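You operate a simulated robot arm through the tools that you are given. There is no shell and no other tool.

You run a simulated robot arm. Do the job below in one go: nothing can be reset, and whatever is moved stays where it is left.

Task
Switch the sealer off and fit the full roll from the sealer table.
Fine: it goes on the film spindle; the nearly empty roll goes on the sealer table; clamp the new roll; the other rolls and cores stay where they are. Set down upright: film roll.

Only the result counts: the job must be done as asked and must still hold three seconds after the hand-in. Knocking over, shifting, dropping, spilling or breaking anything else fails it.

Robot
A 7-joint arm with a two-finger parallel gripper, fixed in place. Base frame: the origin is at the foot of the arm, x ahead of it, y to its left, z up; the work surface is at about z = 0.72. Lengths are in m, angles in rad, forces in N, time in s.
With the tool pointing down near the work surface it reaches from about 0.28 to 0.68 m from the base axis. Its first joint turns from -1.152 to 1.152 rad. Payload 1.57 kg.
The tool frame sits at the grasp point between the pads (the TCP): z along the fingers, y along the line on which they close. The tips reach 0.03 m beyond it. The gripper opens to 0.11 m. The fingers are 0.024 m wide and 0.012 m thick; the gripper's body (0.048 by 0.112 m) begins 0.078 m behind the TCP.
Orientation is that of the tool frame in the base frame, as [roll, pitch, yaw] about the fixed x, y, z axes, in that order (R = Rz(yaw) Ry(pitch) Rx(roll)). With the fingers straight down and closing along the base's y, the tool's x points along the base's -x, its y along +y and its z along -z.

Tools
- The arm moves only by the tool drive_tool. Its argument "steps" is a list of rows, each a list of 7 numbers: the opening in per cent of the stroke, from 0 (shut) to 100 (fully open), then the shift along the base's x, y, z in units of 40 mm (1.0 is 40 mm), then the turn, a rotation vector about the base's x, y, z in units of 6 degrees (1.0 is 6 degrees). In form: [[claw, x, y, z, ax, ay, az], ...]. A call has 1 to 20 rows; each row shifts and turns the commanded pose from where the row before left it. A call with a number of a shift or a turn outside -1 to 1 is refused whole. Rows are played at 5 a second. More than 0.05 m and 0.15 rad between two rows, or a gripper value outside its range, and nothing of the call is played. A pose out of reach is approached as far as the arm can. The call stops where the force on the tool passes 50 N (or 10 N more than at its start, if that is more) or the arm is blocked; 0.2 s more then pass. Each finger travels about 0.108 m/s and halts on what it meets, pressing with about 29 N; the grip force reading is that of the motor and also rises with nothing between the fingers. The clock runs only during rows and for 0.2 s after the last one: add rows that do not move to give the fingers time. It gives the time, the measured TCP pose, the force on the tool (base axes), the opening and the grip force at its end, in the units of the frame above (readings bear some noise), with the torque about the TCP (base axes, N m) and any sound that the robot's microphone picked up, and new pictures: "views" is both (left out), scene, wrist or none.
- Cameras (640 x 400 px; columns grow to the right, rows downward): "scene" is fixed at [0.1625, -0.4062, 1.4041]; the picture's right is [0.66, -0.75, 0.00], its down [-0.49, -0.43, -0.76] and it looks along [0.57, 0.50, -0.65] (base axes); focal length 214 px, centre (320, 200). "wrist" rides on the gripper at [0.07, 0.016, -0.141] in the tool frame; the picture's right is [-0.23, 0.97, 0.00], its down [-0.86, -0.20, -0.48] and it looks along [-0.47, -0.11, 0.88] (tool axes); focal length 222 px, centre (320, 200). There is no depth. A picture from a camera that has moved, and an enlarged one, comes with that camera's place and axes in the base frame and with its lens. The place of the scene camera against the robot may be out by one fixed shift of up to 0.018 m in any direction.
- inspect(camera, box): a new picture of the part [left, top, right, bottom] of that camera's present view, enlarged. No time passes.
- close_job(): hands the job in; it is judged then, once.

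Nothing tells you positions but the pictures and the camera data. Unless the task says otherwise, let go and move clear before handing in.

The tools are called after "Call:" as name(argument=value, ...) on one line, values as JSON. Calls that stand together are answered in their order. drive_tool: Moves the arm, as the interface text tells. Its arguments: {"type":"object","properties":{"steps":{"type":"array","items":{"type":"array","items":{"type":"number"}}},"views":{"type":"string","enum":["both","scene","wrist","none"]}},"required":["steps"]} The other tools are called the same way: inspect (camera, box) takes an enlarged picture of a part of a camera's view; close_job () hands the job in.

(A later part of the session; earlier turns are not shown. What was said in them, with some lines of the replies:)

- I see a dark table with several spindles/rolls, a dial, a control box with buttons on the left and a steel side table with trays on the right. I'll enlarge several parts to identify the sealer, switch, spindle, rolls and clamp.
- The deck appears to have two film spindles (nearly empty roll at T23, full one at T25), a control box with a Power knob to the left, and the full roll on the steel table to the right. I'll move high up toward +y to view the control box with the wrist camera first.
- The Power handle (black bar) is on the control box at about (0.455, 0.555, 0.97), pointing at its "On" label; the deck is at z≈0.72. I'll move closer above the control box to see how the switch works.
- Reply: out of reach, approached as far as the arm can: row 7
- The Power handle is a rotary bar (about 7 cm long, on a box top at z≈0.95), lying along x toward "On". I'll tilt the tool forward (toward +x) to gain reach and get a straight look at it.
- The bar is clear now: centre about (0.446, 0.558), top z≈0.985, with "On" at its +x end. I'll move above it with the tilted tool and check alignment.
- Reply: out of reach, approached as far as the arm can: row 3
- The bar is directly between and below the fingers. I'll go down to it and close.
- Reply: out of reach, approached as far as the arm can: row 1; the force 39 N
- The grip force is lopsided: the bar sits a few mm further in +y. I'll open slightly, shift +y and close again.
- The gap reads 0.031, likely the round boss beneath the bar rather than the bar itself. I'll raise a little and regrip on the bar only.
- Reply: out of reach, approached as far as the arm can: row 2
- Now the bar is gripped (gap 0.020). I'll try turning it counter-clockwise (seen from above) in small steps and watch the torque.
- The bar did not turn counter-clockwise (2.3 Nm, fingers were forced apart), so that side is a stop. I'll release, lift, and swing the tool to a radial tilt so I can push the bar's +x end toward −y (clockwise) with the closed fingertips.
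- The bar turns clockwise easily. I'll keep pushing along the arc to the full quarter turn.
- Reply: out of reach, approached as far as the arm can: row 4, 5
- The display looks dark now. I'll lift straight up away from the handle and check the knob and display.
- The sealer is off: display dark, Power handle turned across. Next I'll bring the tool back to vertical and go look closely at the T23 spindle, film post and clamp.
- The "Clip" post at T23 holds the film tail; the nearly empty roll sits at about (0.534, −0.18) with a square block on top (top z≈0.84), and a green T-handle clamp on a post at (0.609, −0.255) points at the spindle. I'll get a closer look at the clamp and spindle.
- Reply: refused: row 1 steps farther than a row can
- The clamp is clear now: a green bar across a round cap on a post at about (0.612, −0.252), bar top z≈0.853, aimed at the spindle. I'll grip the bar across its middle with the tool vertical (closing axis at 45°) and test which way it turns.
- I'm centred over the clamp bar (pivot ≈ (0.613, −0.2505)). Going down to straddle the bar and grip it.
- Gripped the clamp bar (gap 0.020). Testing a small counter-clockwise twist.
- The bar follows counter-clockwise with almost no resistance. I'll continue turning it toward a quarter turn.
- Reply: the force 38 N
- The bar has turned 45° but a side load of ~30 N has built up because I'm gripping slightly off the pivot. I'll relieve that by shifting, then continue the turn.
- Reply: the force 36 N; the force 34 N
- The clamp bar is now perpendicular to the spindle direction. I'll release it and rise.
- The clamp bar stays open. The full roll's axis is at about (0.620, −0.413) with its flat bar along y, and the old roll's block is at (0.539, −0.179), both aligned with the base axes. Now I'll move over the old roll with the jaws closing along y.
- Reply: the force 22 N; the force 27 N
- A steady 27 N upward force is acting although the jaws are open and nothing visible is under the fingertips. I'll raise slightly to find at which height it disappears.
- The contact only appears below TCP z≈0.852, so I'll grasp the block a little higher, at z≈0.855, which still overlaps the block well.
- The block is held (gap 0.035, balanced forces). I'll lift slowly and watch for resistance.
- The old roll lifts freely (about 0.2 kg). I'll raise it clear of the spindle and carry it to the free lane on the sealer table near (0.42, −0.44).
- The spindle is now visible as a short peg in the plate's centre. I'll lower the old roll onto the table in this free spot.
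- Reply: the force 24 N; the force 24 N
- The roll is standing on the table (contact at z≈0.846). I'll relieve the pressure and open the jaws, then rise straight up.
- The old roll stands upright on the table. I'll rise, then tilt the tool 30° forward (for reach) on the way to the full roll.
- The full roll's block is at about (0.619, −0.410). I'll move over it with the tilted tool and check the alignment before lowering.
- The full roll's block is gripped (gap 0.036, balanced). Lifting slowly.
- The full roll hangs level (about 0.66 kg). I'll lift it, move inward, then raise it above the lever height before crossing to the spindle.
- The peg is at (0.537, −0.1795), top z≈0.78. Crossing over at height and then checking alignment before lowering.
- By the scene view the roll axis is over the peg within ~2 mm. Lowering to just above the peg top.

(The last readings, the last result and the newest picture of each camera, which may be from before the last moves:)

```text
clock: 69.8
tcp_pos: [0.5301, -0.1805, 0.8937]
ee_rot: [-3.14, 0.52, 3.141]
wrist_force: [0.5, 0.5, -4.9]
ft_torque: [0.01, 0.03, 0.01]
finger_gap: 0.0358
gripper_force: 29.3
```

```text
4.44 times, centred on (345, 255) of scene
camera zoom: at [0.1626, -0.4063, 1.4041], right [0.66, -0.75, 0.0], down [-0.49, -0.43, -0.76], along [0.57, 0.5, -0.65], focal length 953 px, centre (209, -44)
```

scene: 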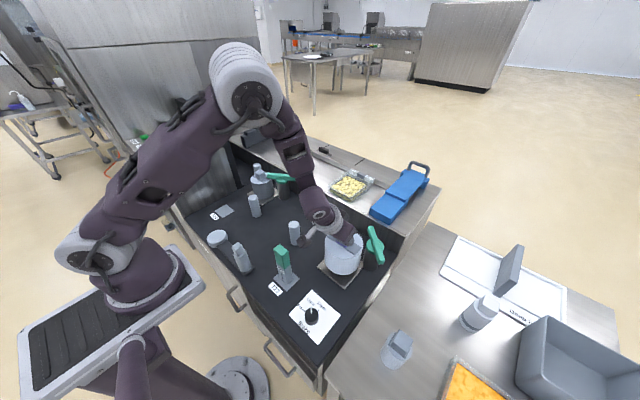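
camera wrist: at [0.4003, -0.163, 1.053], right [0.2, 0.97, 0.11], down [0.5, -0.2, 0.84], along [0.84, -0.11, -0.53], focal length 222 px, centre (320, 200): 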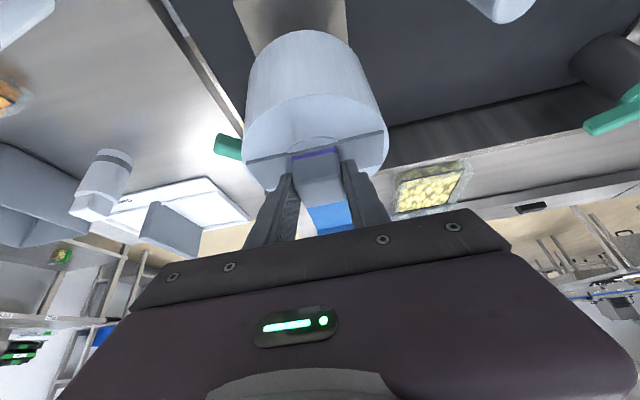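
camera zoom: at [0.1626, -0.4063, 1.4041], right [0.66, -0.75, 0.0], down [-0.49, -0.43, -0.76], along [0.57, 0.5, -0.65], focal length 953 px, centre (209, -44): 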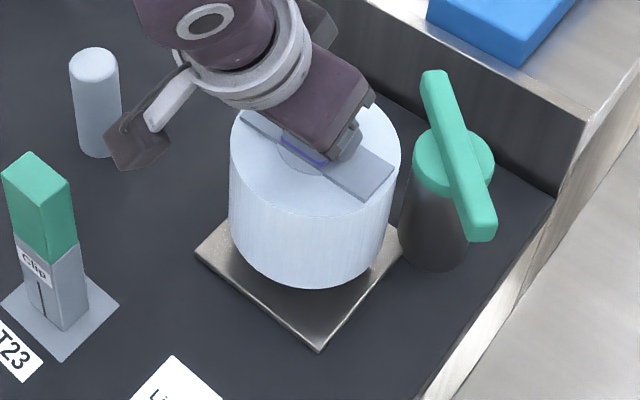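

It's sliding over the peg without contact. Continuing down in small steps until it seats.

Call:
drive_tool(steps=[[0, 0, 0, -0.15, 0, 0, 0], [0, 0, 0, -0.1, 0, 0, 0], [0, 0, 0, 0, 0, 0, 0]], views="none")

Call:
drive_tool(steps=[[0, 0, 0, -0.15, 0, 0, 0], [0, 0, 0, -0.1, 0, 0, 0], [0, 0, 0, 0, 0, 0, 0]], views="none")

Call:
drive_tool(steps=[[0, 0, 0, -0.1, 0, 0, 0], [0, 0, 0, -0.1, 0, 0, 0], [0, 0, 0, 0, 0, 0, 0]], views="scene")

Call:
inspect(camera="scene", box=[300, 210, 390, 300])

```text
clock: 70.6
tcp_pos: [0.5307, -0.1792, 0.8838]
ee_rot: [-3.141, 0.522, 3.14]
wrist_force: [0.2, 0.0, -6.0]
ft_torque: [-0.03, 0.1, 0.02]
finger_gap: 0.0355
gripper_force: 29.6
```

```text
clock: 71.4
tcp_pos: [0.5296, -0.1798, 0.8738]
ee_rot: [-3.14, 0.52, -3.141]
wrist_force: [0.5, -0.1, -5.9]
ft_torque: [0.01, 0.01, -0.01]
finger_gap: 0.0358
gripper_force: 29.3
```

```text
clock: 72.2
tcp_pos: [0.5307, -0.1791, 0.8648]
ee_rot: [-3.139, 0.521, -3.141]
wrist_force: [-0.2, 0.8, -5.9]
ft_torque: [0.01, 0.06, 0.02]
finger_gap: 0.0356
gripper_force: 28.7
```

scene: 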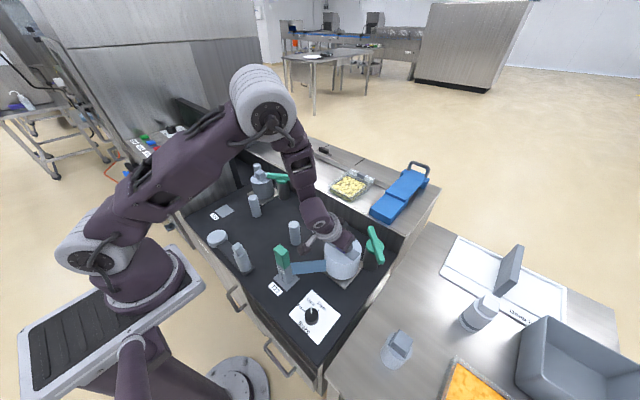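

```text
4.44 times, centred on (345, 255) of scene
camera zoom: at [0.1626, -0.4063, 1.4041], right [0.66, -0.75, 0.0], down [-0.49, -0.43, -0.76], along [0.57, 0.5, -0.65], focal length 953 px, centre (209, -44)
```

zoom: 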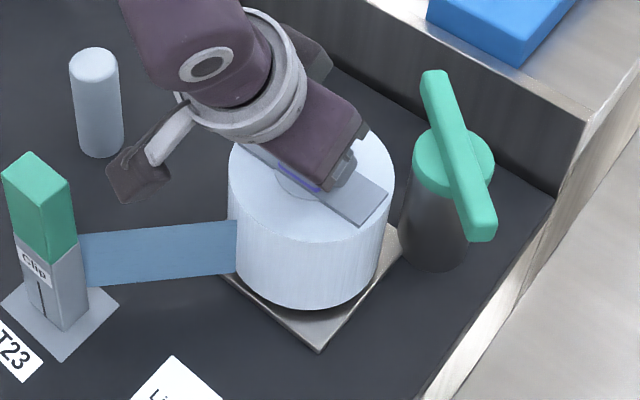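

The film strip reappeared, so the roll is recognised on the spindle. A few more millimetres to seat it.

Call:
drive_tool(steps=[[0, 0, 0, -0.08, 0, 0, 0], [0, 0, 0, 0, 0, 0, 0]], views="none")

Call:
drive_tool(steps=[[0, 0, 0, -0.05, 0, 0, 0], [0, 0, 0, 0, 0, 0, 0]], views="none")

Call:
drive_tool(steps=[[0, 0, 0, -0.05, 0, 0, 0], [0, 0, 0, 0, 0, 0, 0]], views="none")

```text
clock: 72.8
tcp_pos: [0.5303, -0.1796, 0.8618]
ee_rot: [-3.141, 0.522, 3.141]
wrist_force: [0.6, -0.2, -5.7]
ft_torque: [0.0, 0.07, -0.03]
finger_gap: 0.0356
gripper_force: 29.4
```

```text
clock: 73.4
tcp_pos: [0.5295, -0.1795, 0.8593]
ee_rot: [-3.139, 0.521, -3.14]
wrist_force: [0.9, 0.1, -5.5]
ft_torque: [0.0, 0.05, -0.03]
finger_gap: 0.0356
gripper_force: 29.2
```

```text
clock: 74.0
tcp_pos: [0.5308, -0.1791, 0.8595]
ee_rot: [-3.139, 0.523, -3.141]
wrist_force: [0.4, 0.4, -5.3]
ft_torque: [0.01, 0.05, 0.03]
finger_gap: 0.0355
gripper_force: 28.7
```

Call:
drive_tool(steps=[[0, 0, 0, -0.05, 0, 0, 0], [0, 0, 0, 0, 0, 0, 0]], views="none")

Call:
drive_tool(steps=[[0, 0, 0, -0.05, 0, 0, 0], [0, 0, 0, 0, 0, 0, 0]], views="scene")

Call:
inspect(camera="scene", box=[300, 210, 390, 300])

```text
clock: 74.6
tcp_pos: [0.5312, -0.1804, 0.8565]
ee_rot: [-3.138, 0.52, -3.141]
wrist_force: [-0.8, 0.9, -6.1]
ft_torque: [0.01, 0.05, 0.01]
finger_gap: 0.0357
gripper_force: 28.8
```

```text
clock: 75.2
tcp_pos: [0.5314, -0.1789, 0.8559]
ee_rot: [-3.14, 0.525, -3.14]
wrist_force: [-8.4, 2.2, 21.9]
ft_torque: [0.15, 0.06, 0.03]
finger_gap: 0.0357
gripper_force: 28.9
```

scene: 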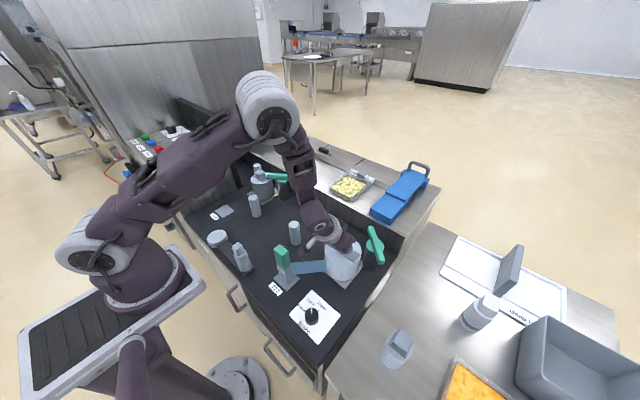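

```text
4.44 times, centred on (345, 255) of scene
camera zoom: at [0.1619, -0.4061, 1.4042], right [0.66, -0.75, 0.0], down [-0.49, -0.43, -0.76], along [0.57, 0.5, -0.65], focal length 953 px, centre (209, -44)
```

zoom: 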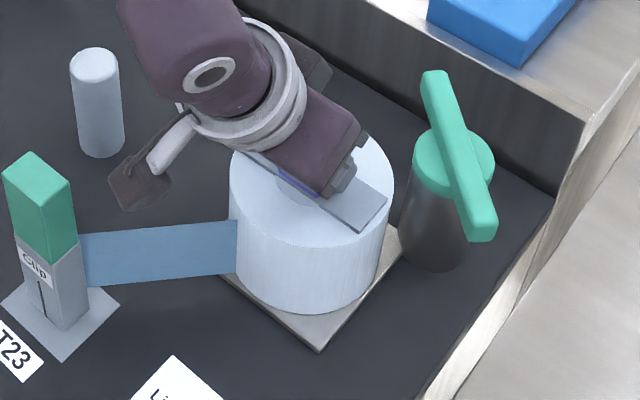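

Seated on the plate (contact at z≈0.856). Releasing: relieve pressure, open, then back straight up.

Call:
drive_tool(steps=[[0, 0, 0, 0.04, 0, 0, 0], [15, 0, 0, 0, 0, 0, 0], [40, 0, 0, 0, 0, 0, 0], [60, 0, 0, 0, 0, 0, 0], [65, 0, 0, 0, 0, 0, 0]], views="wrist")

Call:
inspect(camera="wrist", box=[220, 60, 420, 230])

```text
clock: 76.4
tcp_pos: [0.5303, -0.1803, 0.8577]
ee_rot: [-3.14, 0.523, 3.141]
wrist_force: [0.5, -0.5, -0.3]
ft_torque: [0.02, -0.03, 0.0]
finger_gap: 0.0715
gripper_force: 0.2
camera wrist: at [0.3997, -0.1627, 0.9455], right [0.2, 0.97, 0.11], down [0.5, -0.2, 0.84], along [0.84, -0.11, -0.53], focal length 222 px, centre (320, 200)
```

wrist: 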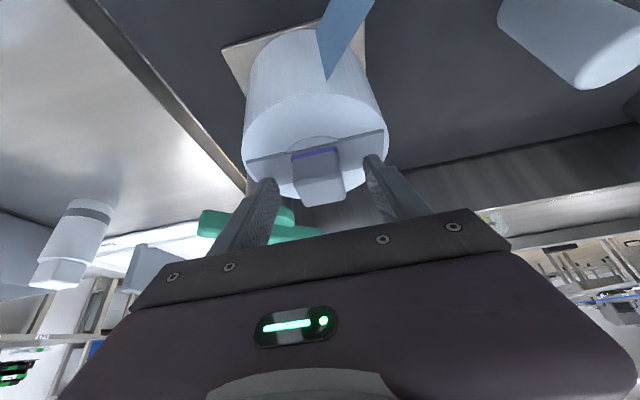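

```text
2.35 times, centred on (320, 145) of wrist
camera zoom: at [0.3997, -0.1627, 0.9455], right [0.2, 0.97, 0.11], down [0.5, -0.2, 0.84], along [0.84, -0.11, -0.53], focal length 523 px, centre (320, 329)
```

zoom: 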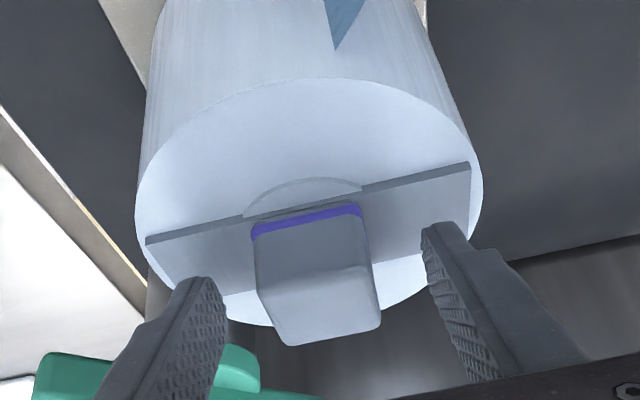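

The new roll is standing on the spindle. Now I'll rise, straighten the tool and go back over the clamp bar with the jaws across it.

Call:
drive_tool(steps=[[65, 0, 0, 0.5, 0, 0, 0], [65, 0, 0, 0.9, 0, 0, 0], [65, 0, 0, 0.8, 0, 0, 0], [65, 0, 0, 0, 0, 1, 0], [65, 0, 0, 0, 0, 1, 0], [65, 0, 0, 0, 0, 1, 0], [65, 0, 0, 0, 0, 1, 0], [65, 0, 0, 0, 0, 0.98, 0], [60, 0.26, -0.23, 0, 0, 0, 0.93], [60, 0.26, -0.23, 0, 0, 0, 0.93], [60, 0.26, -0.23, 0, 0, 0, 0.93], [60, 0.26, -0.23, 0, 0, 0, 0.93], [60, 0.26, -0.23, 0, 0, 0, 0.93], [60, 0.26, -0.23, 0, 0, 0, 0.93], [60, 0.26, -0.23, 0, 0, 0, 0.93], [60, 0.24, -0.23, 0, 0, 0, 0.94], [60, 0, 0, 0, 0, 0, 0]])

Call:
inspect(camera="wrist", box=[220, 30, 480, 240])

Call:
inspect(camera="scene", box=[270, 200, 420, 310])

```text
clock: 80.0
tcp_pos: [0.6138, -0.2532, 0.946]
ee_rot: [-3.139, 0.002, -2.361]
wrist_force: [-0.6, 0.6, 0.0]
ft_torque: [-0.02, 0.0, 0.02]
finger_gap: 0.0657
gripper_force: 0.1
camera wrist: at [0.552, -0.2896, 1.0877], right [-0.52, 0.85, 0.0], down [0.75, 0.46, 0.48], along [0.41, 0.25, -0.88], focal length 222 px, centre (320, 200)
```

scene: 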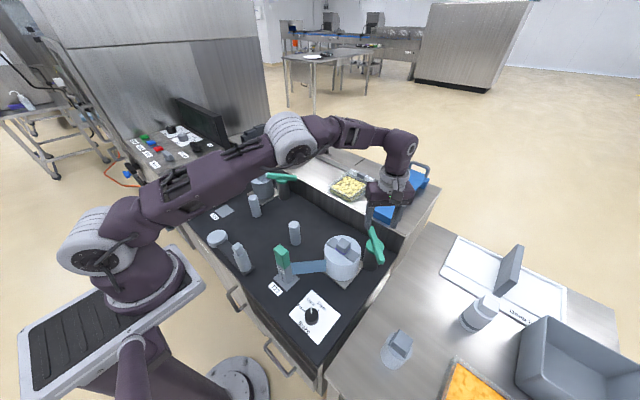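
wrist: 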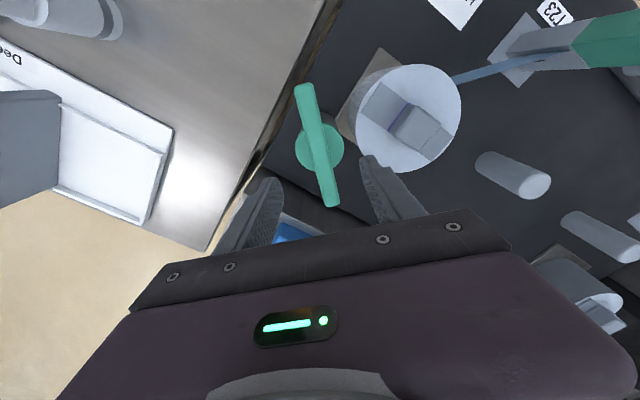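

```text
1.90 times, centred on (350, 135) of wrist
camera zoom: at [0.552, -0.2896, 1.0877], right [-0.52, 0.85, 0.0], down [0.75, 0.46, 0.48], along [0.41, 0.25, -0.88], focal length 423 px, centre (263, 324)
```

zoom: 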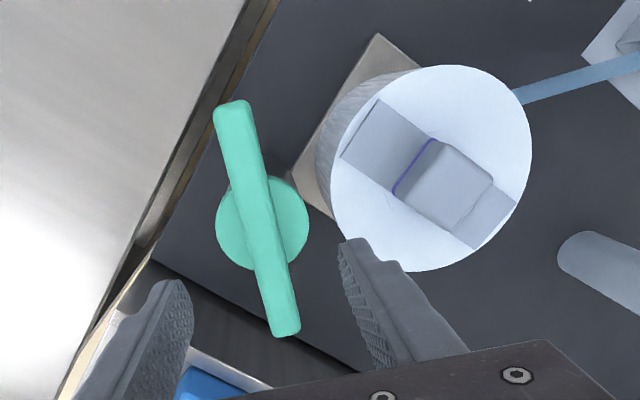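

```text
3.64 times, centred on (345, 255) of scene
camera zoom: at [0.1625, -0.4062, 1.4041], right [0.66, -0.75, 0.0], down [-0.49, -0.43, -0.76], along [0.57, 0.5, -0.65], focal length 780 px, centre (229, 0)
```

zoom: 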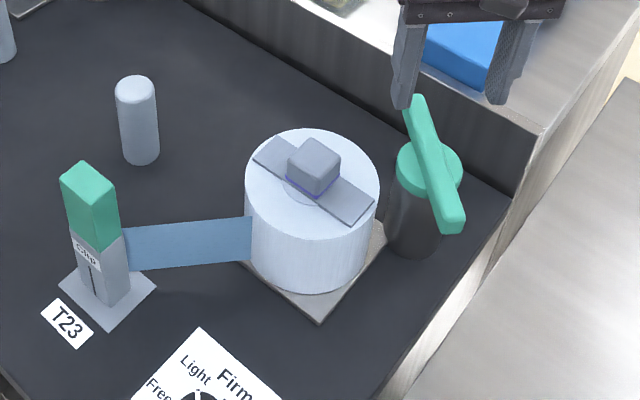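

The new roll is seated with the film strip to the clip. Descending onto the clamp bar to turn it back.

Call:
drive_tool(steps=[[55, -0.03, 0, -0.6, 0, 0, 0], [50, 0, 0, -0.6, 0, 0, 0], [50, 0, 0, -0.5, 0, 0, 0], [50, 0, 0, -0.2, 0, 0, 0], [50, 0, 0, 0, 0, 0, 0]], views="wrist")

Call:
inspect(camera="wrist", box=[220, 80, 440, 240])

Call:
inspect(camera="scene", box=[310, 190, 430, 290])

```text
clock: 81.2
tcp_pos: [0.6132, -0.2545, 0.8699]
ee_rot: [-3.141, 0.002, -2.361]
wrist_force: [0.4, -0.1, 0.2]
ft_torque: [0.04, 0.0, 0.0]
finger_gap: 0.0549
gripper_force: 0.1
camera wrist: at [0.5518, -0.2913, 1.011], right [-0.52, 0.85, 0.0], down [0.75, 0.46, 0.48], along [0.41, 0.25, -0.88], focal length 222 px, centre (320, 200)
```

wrist: 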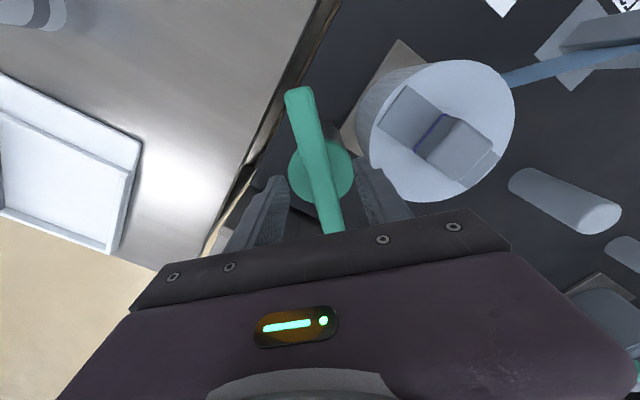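

```text
2.50 times, centred on (330, 160) of wrist
camera zoom: at [0.5518, -0.2913, 1.011], right [-0.52, 0.85, 0.0], down [0.75, 0.46, 0.48], along [0.41, 0.25, -0.88], focal length 555 px, centre (295, 300)
```

zoom: 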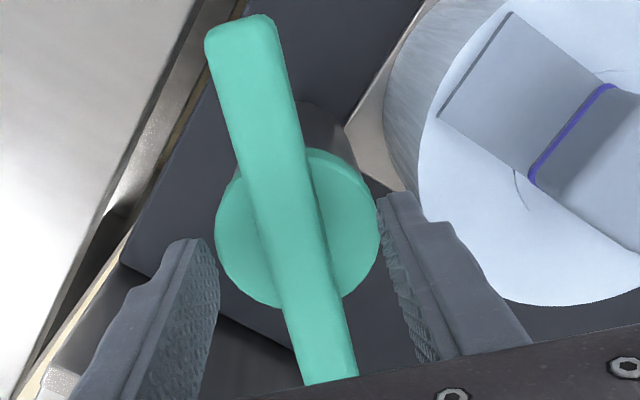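

```text
4.00 times, centred on (370, 240) of scene
camera zoom: at [0.1625, -0.4062, 1.4041], right [0.66, -0.75, 0.0], down [-0.49, -0.43, -0.76], along [0.57, 0.5, -0.65], focal length 858 px, centre (120, 40)
```

zoom: 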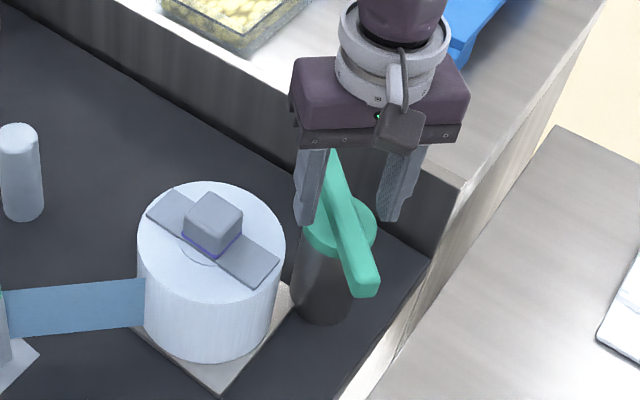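

Straddling the bar cleanly with no contact. Closing the grip.

Call:
drive_tool(steps=[[30, 0, 0, 0, 0, 0, 0], [10, 0, 0, 0, 0, 0, 0], [0, 0, 0, 0, 0, 0, 0], [0, 0, 0, 0, 0, 0, 0]], views="none")

Call:
drive_tool(steps=[[0, 0, 0, 0, 0, 0, -0.8], [0, 0, 0, 0, 0, 0, -0.8], [0, 0, 0, 0, 0, 0, 0]], views="none")

```text
clock: 82.2
tcp_pos: [0.6139, -0.2546, 0.8682]
ee_rot: [-3.141, 0.002, -2.359]
wrist_force: [-1.6, 3.8, 0.7]
ft_torque: [0.13, 0.22, 0.07]
finger_gap: 0.0196
gripper_force: 33.0
```

```text
clock: 83.0
tcp_pos: [0.6126, -0.2545, 0.8686]
ee_rot: [-3.141, -0.001, -2.532]
wrist_force: [-7.3, -0.9, -5.0]
ft_torque: [0.58, -0.6, 0.01]
finger_gap: 0.0199
gripper_force: 34.0
```

The bar follows clockwise. Continuing and watching side loads.

Call:
drive_tool(steps=[[0, 0, 0, 0, 0, 0, -1], [0, 0, 0, 0, 0, 0, -1], [0, 0, 0, 0, 0, 0, -1], [0, 0, 0, 0, 0, 0, 0]], views="none")

Call:
drive_tool(steps=[[0, 0, 0, 0, 0, 0, -1], [0, 0, 0, 0, 0, 0, -1], [0, 0, 0, 0, 0, 0, -1], [0, 0, 0, 0, 0, 0, 0]], views="scene")

Call:
inspect(camera="scene", box=[310, 190, 430, 290])

```text
clock: 84.0
tcp_pos: [0.6132, -0.2528, 0.8685]
ee_rot: [-3.14, 0.001, -2.846]
wrist_force: [-6.6, 2.8, -2.4]
ft_torque: [-0.23, 1.18, 0.02]
finger_gap: 0.0199
gripper_force: 33.9
```

```text
clock: 85.0
tcp_pos: [0.613, -0.2531, 0.8685]
ee_rot: [-3.14, -0.001, 3.125]
wrist_force: [-10.1, 13.9, 6.5]
ft_torque: [0.43, 1.13, 0.02]
finger_gap: 0.0199
gripper_force: 33.8
```

scene: 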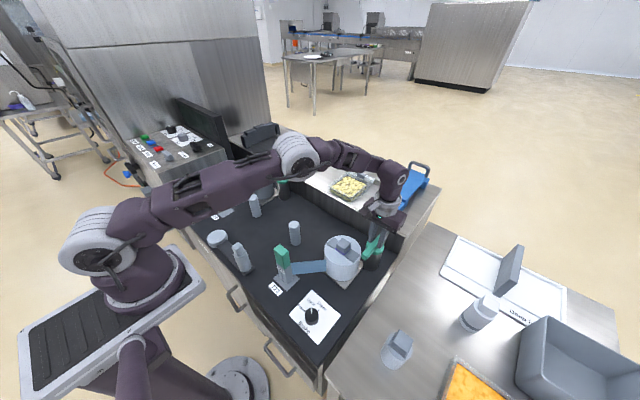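

```text
4.00 times, centred on (370, 240) of scene
camera zoom: at [0.1622, -0.4059, 1.4042], right [0.66, -0.75, 0.0], down [-0.49, -0.43, -0.76], along [0.57, 0.5, -0.65], focal length 858 px, centre (120, 40)
```

zoom: 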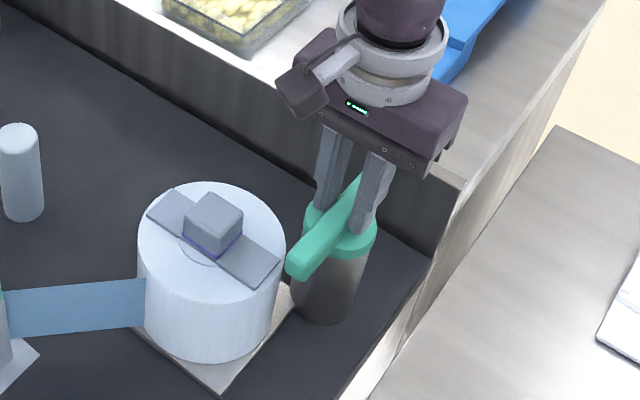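

Call:
drive_tool(steps=[[0, 0, 0, 0, 0, 0, -1], [0, 0, 0, 0, 0, 0, -1], [0, 0, 0, 0, 0, 0, -1], [0, 0, 0, 0, 0, 0, 0]], views="wrist")

Call:
inspect(camera="scene", box=[310, 190, 430, 290])

```text
clock: 86.0
tcp_pos: [0.6134, -0.2523, 0.8695]
ee_rot: [3.141, 0.002, 2.811]
wrist_force: [-1.3, 21.6, -3.1]
ft_torque: [0.69, 0.66, 0.06]
finger_gap: 0.0199
gripper_force: 33.9
camera wrist: at [0.5518, -0.2137, 1.0111], right [0.53, 0.85, 0.0], down [0.74, -0.47, 0.48], along [0.41, -0.25, -0.88], focal length 222 px, centre (320, 200)
```

wrist: 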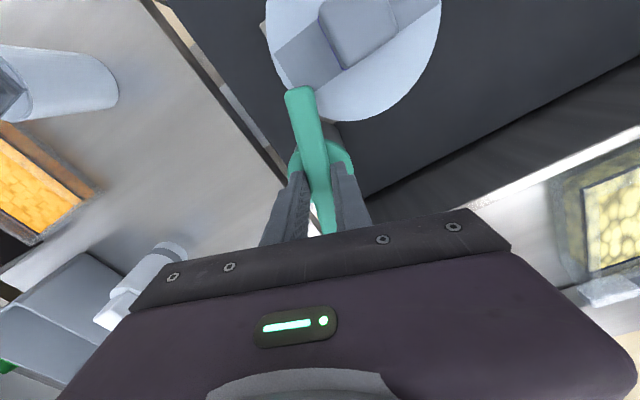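

```text
4.00 times, centred on (370, 240) of scene
camera zoom: at [0.1626, -0.4058, 1.4042], right [0.66, -0.75, 0.0], down [-0.49, -0.43, -0.76], along [0.57, 0.5, -0.65], focal length 858 px, centre (120, 40)
```

zoom: 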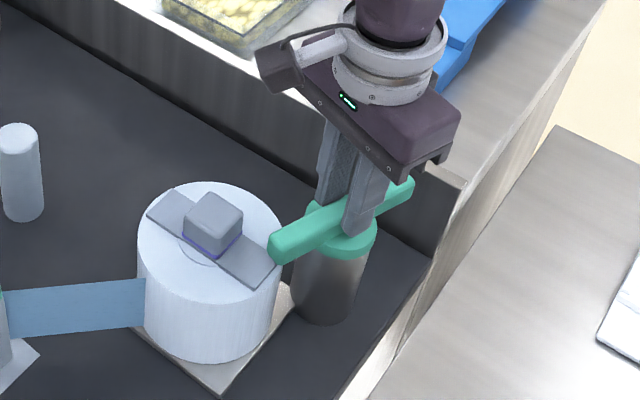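

Call:
drive_tool(steps=[[0, 0, 0.05, 0, 0, 0, -1], [0, 0, 0.03, 0, 0, 0, -1], [0, 0, 0, 0, 0, 0, -1], [0, 0, 0, 0, 0, 0, 0]], views="wrist")

Call:
inspect(camera="scene", box=[310, 190, 430, 290])

```text
clock: 87.0
tcp_pos: [0.6128, -0.2505, 0.8698]
ee_rot: [-3.138, 0.004, 2.495]
wrist_force: [8.8, 2.1, -12.8]
ft_torque: [-0.45, -0.98, -0.05]
finger_gap: 0.0198
gripper_force: 33.7
camera wrist: at [0.5667, -0.1955, 1.0109], right [0.77, 0.64, 0.0], down [0.56, -0.67, 0.48], along [0.31, -0.37, -0.88], focal length 222 px, centre (320, 200)
```

wrist: 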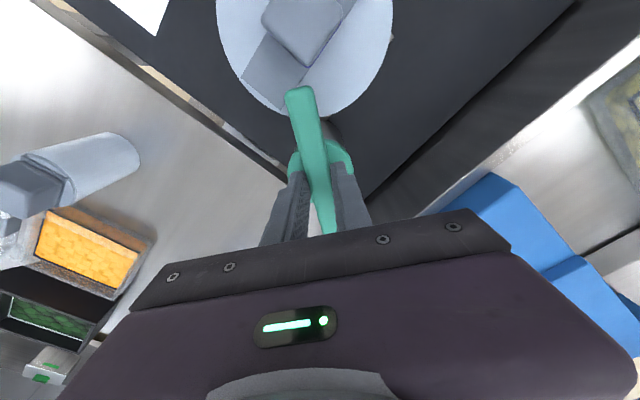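

```text
4.00 times, centred on (370, 240) of scene
camera zoom: at [0.1629, -0.4063, 1.404], right [0.66, -0.75, 0.0], down [-0.49, -0.43, -0.76], along [0.57, 0.5, -0.65], focal length 858 px, centre (120, 40)
```

zoom: 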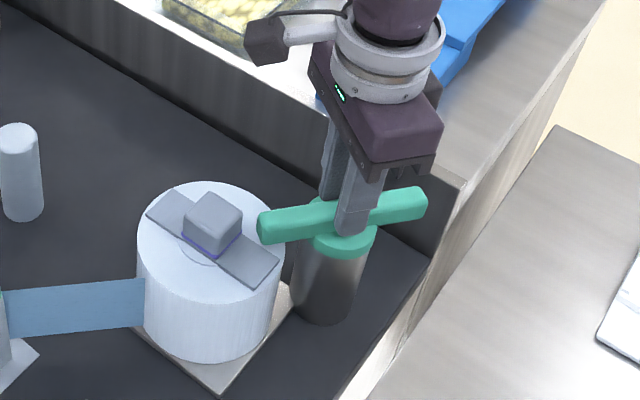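

Call:
drive_tool(steps=[[0, 0, 0, 0, 0, 0, -0.7], [0, 0, 0, 0, 0, 0, -0.65], [0, 0, 0, 0, 0, 0, 0]], views="wrist")

Call:
drive_tool(steps=[[0, 0, 0, 0, 0, 0, -0.3], [0, 0, 0, 0, 0, 0, 0]], views="scene")

Call:
inspect(camera="scene", box=[310, 190, 430, 290])

```text
clock: 87.8
tcp_pos: [0.6132, -0.2524, 0.8697]
ee_rot: [-3.137, 0.001, 2.356]
wrist_force: [7.2, 0.7, -9.8]
ft_torque: [0.14, -0.21, 0.84]
finger_gap: 0.0198
gripper_force: 33.7
camera wrist: at [0.5756, -0.1897, 1.0113], right [0.85, 0.53, 0.0], down [0.46, -0.74, 0.48], along [0.25, -0.41, -0.88], focal length 222 px, centre (320, 200)
```

wrist: 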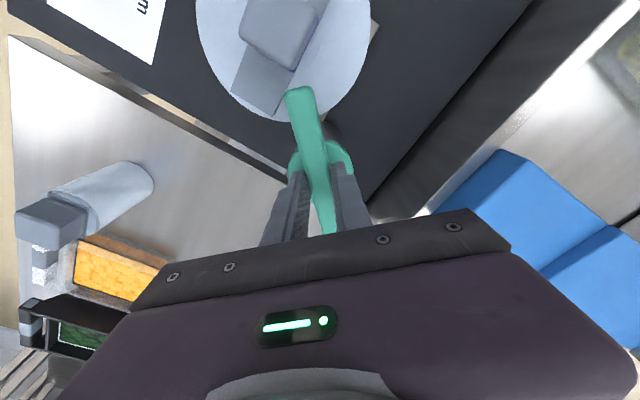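

```text
clock: 88.4
tcp_pos: [0.6125, -0.2503, 0.8689]
ee_rot: [-3.137, 0.0, 2.323]
wrist_force: [6.8, -6.8, -17.4]
ft_torque: [-0.03, -0.25, 1.0]
finger_gap: 0.0207
gripper_force: 34.3
```

scene: 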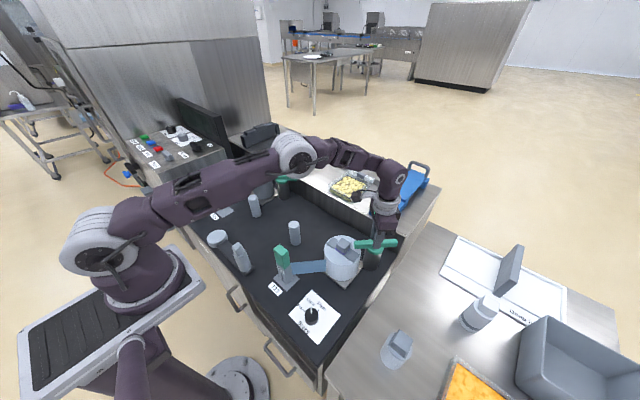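

```text
4.00 times, centred on (370, 240) of scene
camera zoom: at [0.163, -0.4065, 1.4039], right [0.66, -0.75, 0.0], down [-0.49, -0.43, -0.76], along [0.57, 0.5, -0.65], focal length 858 px, centre (120, 40)
```

zoom: 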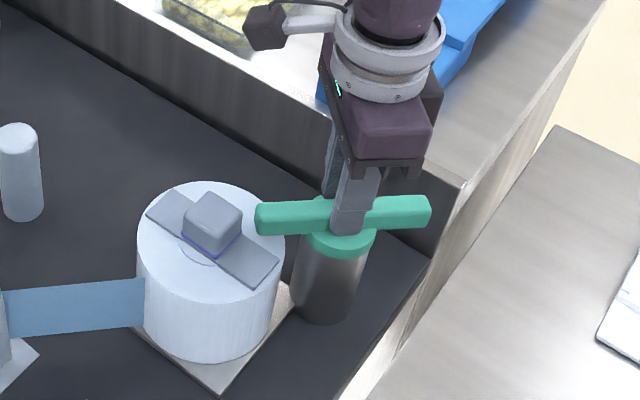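

The clamp bar has reached its end stop (torque rises), pointing at the spindle as at the start. Releasing it and rising.

Call:
drive_tool(steps=[[30, 0, 0, 0, 0, 0, 0], [50, 0, 0, 0, 0, 0, 0], [50, 0, 0, 0.3, 0, 0, 0], [50, 0, 0, 0.8, 0, 0, 0], [50, 0, 0, 0.9, 0, 0, 0], [50, -0.3, 0, 0.3, 0, 0, 0], [50, 0, 0, 0, 0, 0, 0]])

Call:
inspect(camera="scene", box=[260, 190, 430, 310])

Call:
inspect(camera="wrist", box=[140, 0, 440, 220])

Call:
inspect(camera="scene", box=[110, 80, 300, 230])

```text
clock: 90.0
tcp_pos: [0.6013, -0.2495, 0.9592]
ee_rot: [-3.139, 0.0, 2.325]
wrist_force: [-0.7, -0.1, 0.1]
ft_torque: [-0.02, -0.01, -0.04]
finger_gap: 0.055
gripper_force: 0.0
camera wrist: at [0.5659, -0.1878, 1.1018], right [0.87, 0.5, 0.0], down [0.44, -0.76, 0.48], along [0.24, -0.42, -0.88], focal length 222 px, centre (320, 200)
```

scene: 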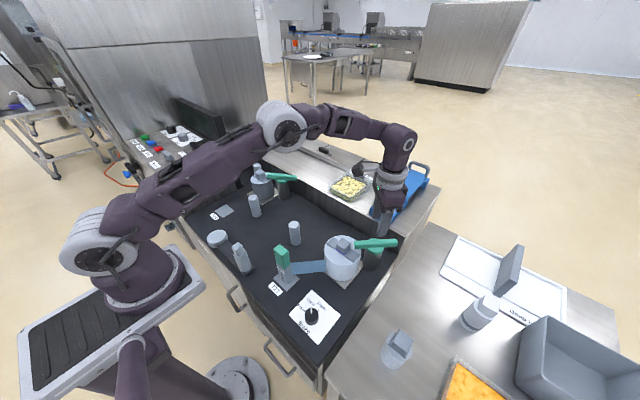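
wrist: 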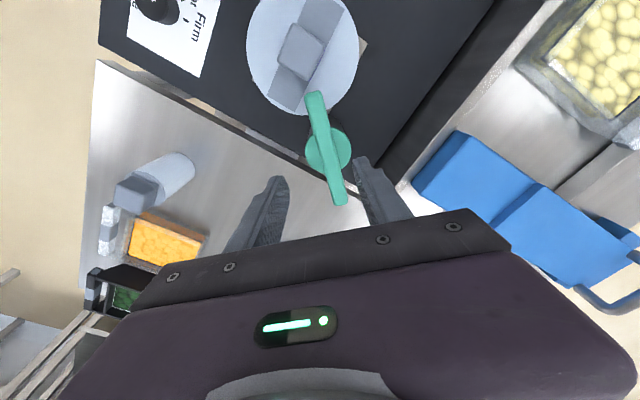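

```text
3.33 times, centred on (345, 250) of scene
camera zoom: at [0.1625, -0.4062, 1.4041], right [0.66, -0.75, 0.0], down [-0.49, -0.43, -0.76], along [0.57, 0.5, -0.65], focal length 715 px, centre (237, 33)
```

zoom: 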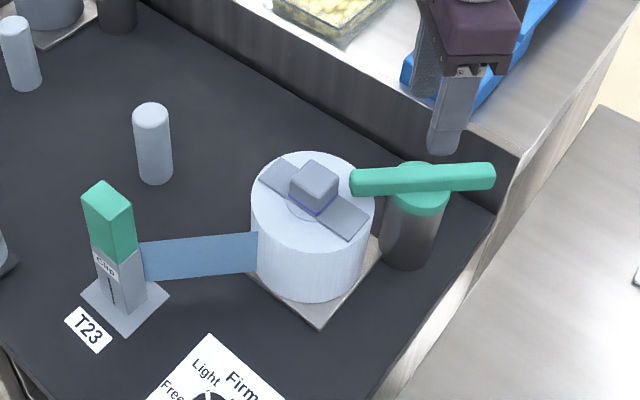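

```text
1.82 times, centred on (290, 110) of wrist
camera zoom: at [0.5659, -0.1878, 1.1018], right [0.87, 0.5, 0.0], down [0.44, -0.76, 0.48], along [0.24, -0.42, -0.88], focal length 404 px, centre (374, 364)
```

zoom: 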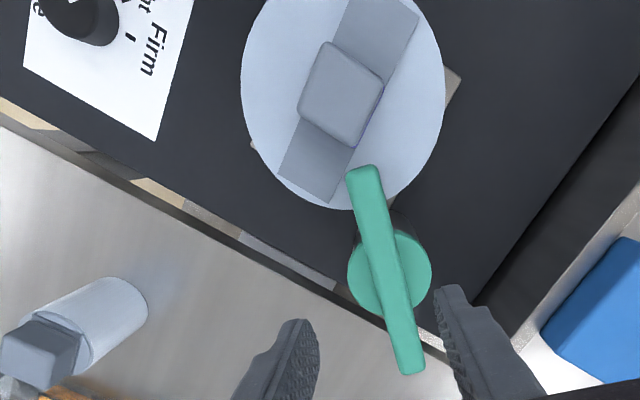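

```text
2.67 times, centred on (205, 155) of scene
camera zoom: at [0.1625, -0.4062, 1.4041], right [0.66, -0.75, 0.0], down [-0.49, -0.43, -0.76], along [0.57, 0.5, -0.65], focal length 572 px, centre (627, 320)
```

zoom: 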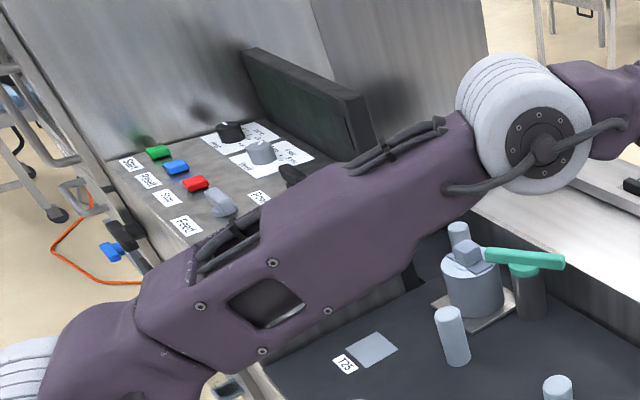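

Clamp bar is over the new roll's rim at its stop, the display is dark. I'll move the arm clear and do a final check of everything.

Call:
drive_tool(steps=[[50, -0.5, 0.2, 0.7, 0, 0, 0], [50, -0.6, 0.3, 0.7, 0, 0, 0.5], [50, -0.6, 0.3, 0.7, 0, 0, 1], [50, -0.6, 0.3, 0.6, 0, 0, 1], [50, -0.6, 0.3, 0.6, 0, 0, 1], [50, -0.6, 0.3, 0.6, 0, 0, 1], [50, -0.6, 0.3, 0.3, 0, 0, 1], [50, -0.5, 0.3, 0, 0, 0, 1], [50, -0.5, 0.3, 0, 0, 0, 1], [50, 0, 0, 0, 0, 0, 0]])

Call:
inspect(camera="scene", box=[340, 220, 540, 400])

Call:
inspect(camera="scene", box=[180, 150, 420, 320])

Call:
inspect(camera="scene", box=[110, 80, 260, 190])

```text
clock: 92.2
tcp_pos: [0.3948, -0.1463, 1.1291]
ee_rot: [-3.139, 0.0, 3.112]
wrist_force: [0.4, -0.6, 0.1]
ft_torque: [-0.03, -0.01, -0.02]
finger_gap: 0.0553
gripper_force: 0.0
camera wrist: at [0.3252, -0.1276, 1.2711], right [0.26, 0.97, 0.0], down [0.85, -0.22, 0.48], along [0.46, -0.12, -0.88], focal length 222 px, centre (320, 200)
```

scene: 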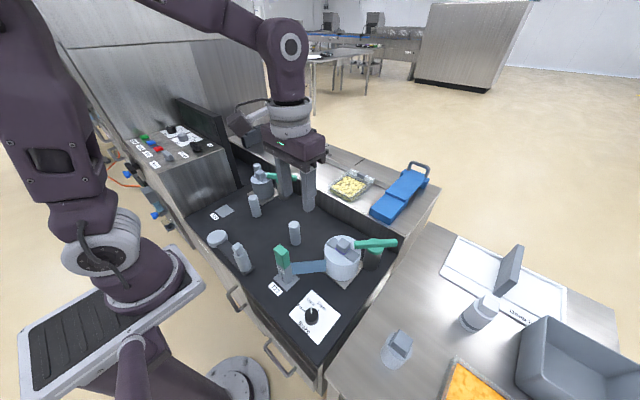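
wrist: 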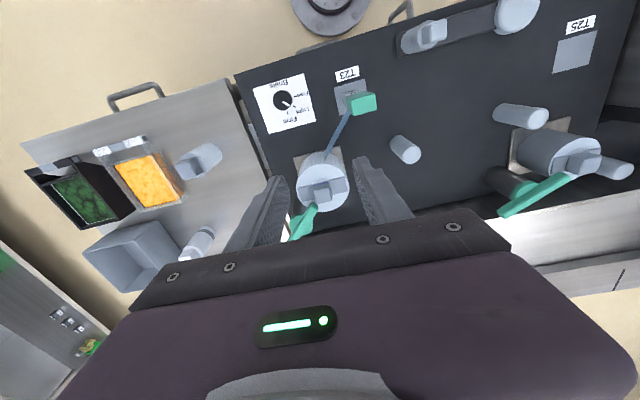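

```text
2.22 times, centred on (440, 310) of scene
camera zoom: at [0.1625, -0.4062, 1.4041], right [0.66, -0.75, 0.0], down [-0.49, -0.43, -0.76], along [0.57, 0.5, -0.65], focal length 477 px, centre (53, -44)
```

zoom: 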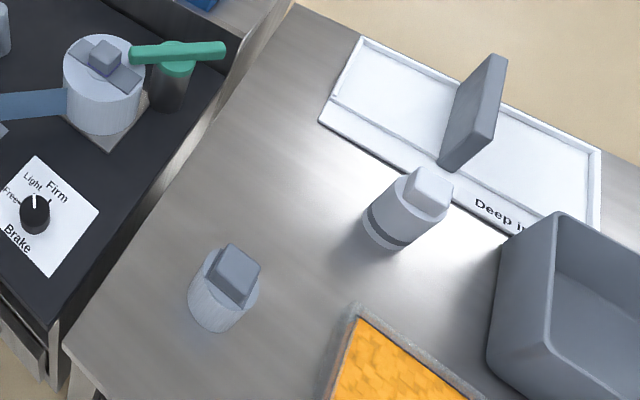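

```text
2.35 times, centred on (300, 235) of scene
camera zoom: at [0.1625, -0.4062, 1.4041], right [0.66, -0.75, 0.0], down [-0.49, -0.43, -0.76], along [0.57, 0.5, -0.65], focal length 505 px, centre (367, 118)
```

zoom: 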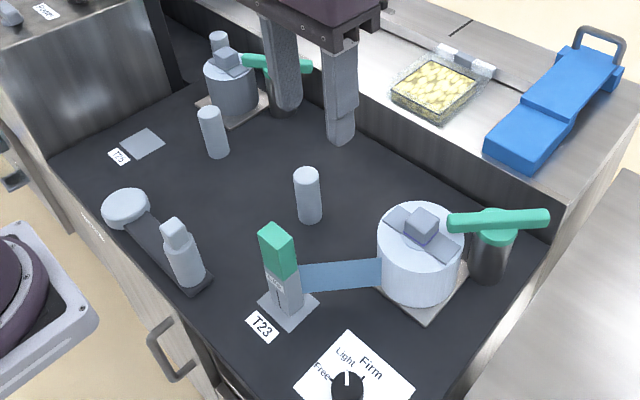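

```text
3.64 times, centred on (185, 135) of scene
camera zoom: at [0.1625, -0.4062, 1.4041], right [0.66, -0.75, 0.0], down [-0.49, -0.43, -0.76], along [0.57, 0.5, -0.65], focal length 780 px, centre (811, 436)
```

zoom: 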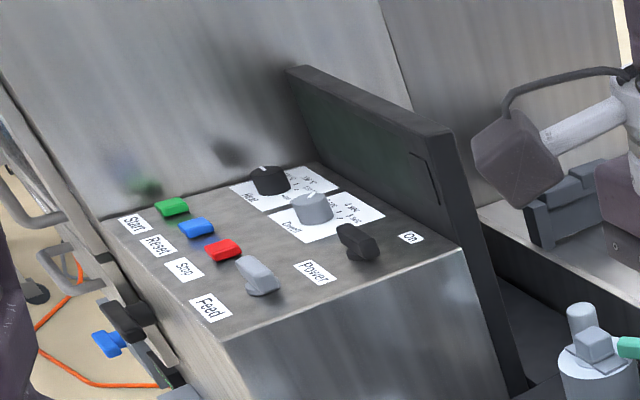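

Everything checks out. The sealer is off with its display dark, and the full roll is seated on the film spindle with the clamp bar back at its stop over the rim. The nearly empty roll stands upright on the sealer table, the other rolls and cores are where they were, and the arm is clear. I'm handing in.

Call:
close_job()

```text
The job is handed in.
```

The sealer is switched off, and the full roll from the sealer table is on the film spindle and clamped. I've handed the job in, but the hand-in gave no result, so what follows is from my own final checks.

- **Power:** the Power handle is turned a quarter turn away from "On" and the display is dark.
- **New roll:** it is seated on the spindle at the T23 end, where the nearly empty roll was. The clamp bar is back at its end stop, pointing over the roll's rim.
- **Old roll:** the nearly empty roll stands upright on the sealer table, in the free space between the yellow tray and the sealer.
- **Other items:** the other rolls and cores look unmoved in the final pictures, and the arm is clear of everything.

- **Wrong-way turn:** I first turned the Power handle the wrong way, with about 2.3 N m of torque. It was against its stop and did not move, and nothing looked damaged.
- **Film strip:** the blue film strip at the clip disappeared when I lifted the old roll and came back as the new one seated. I did not touch the clip or the brake dial.
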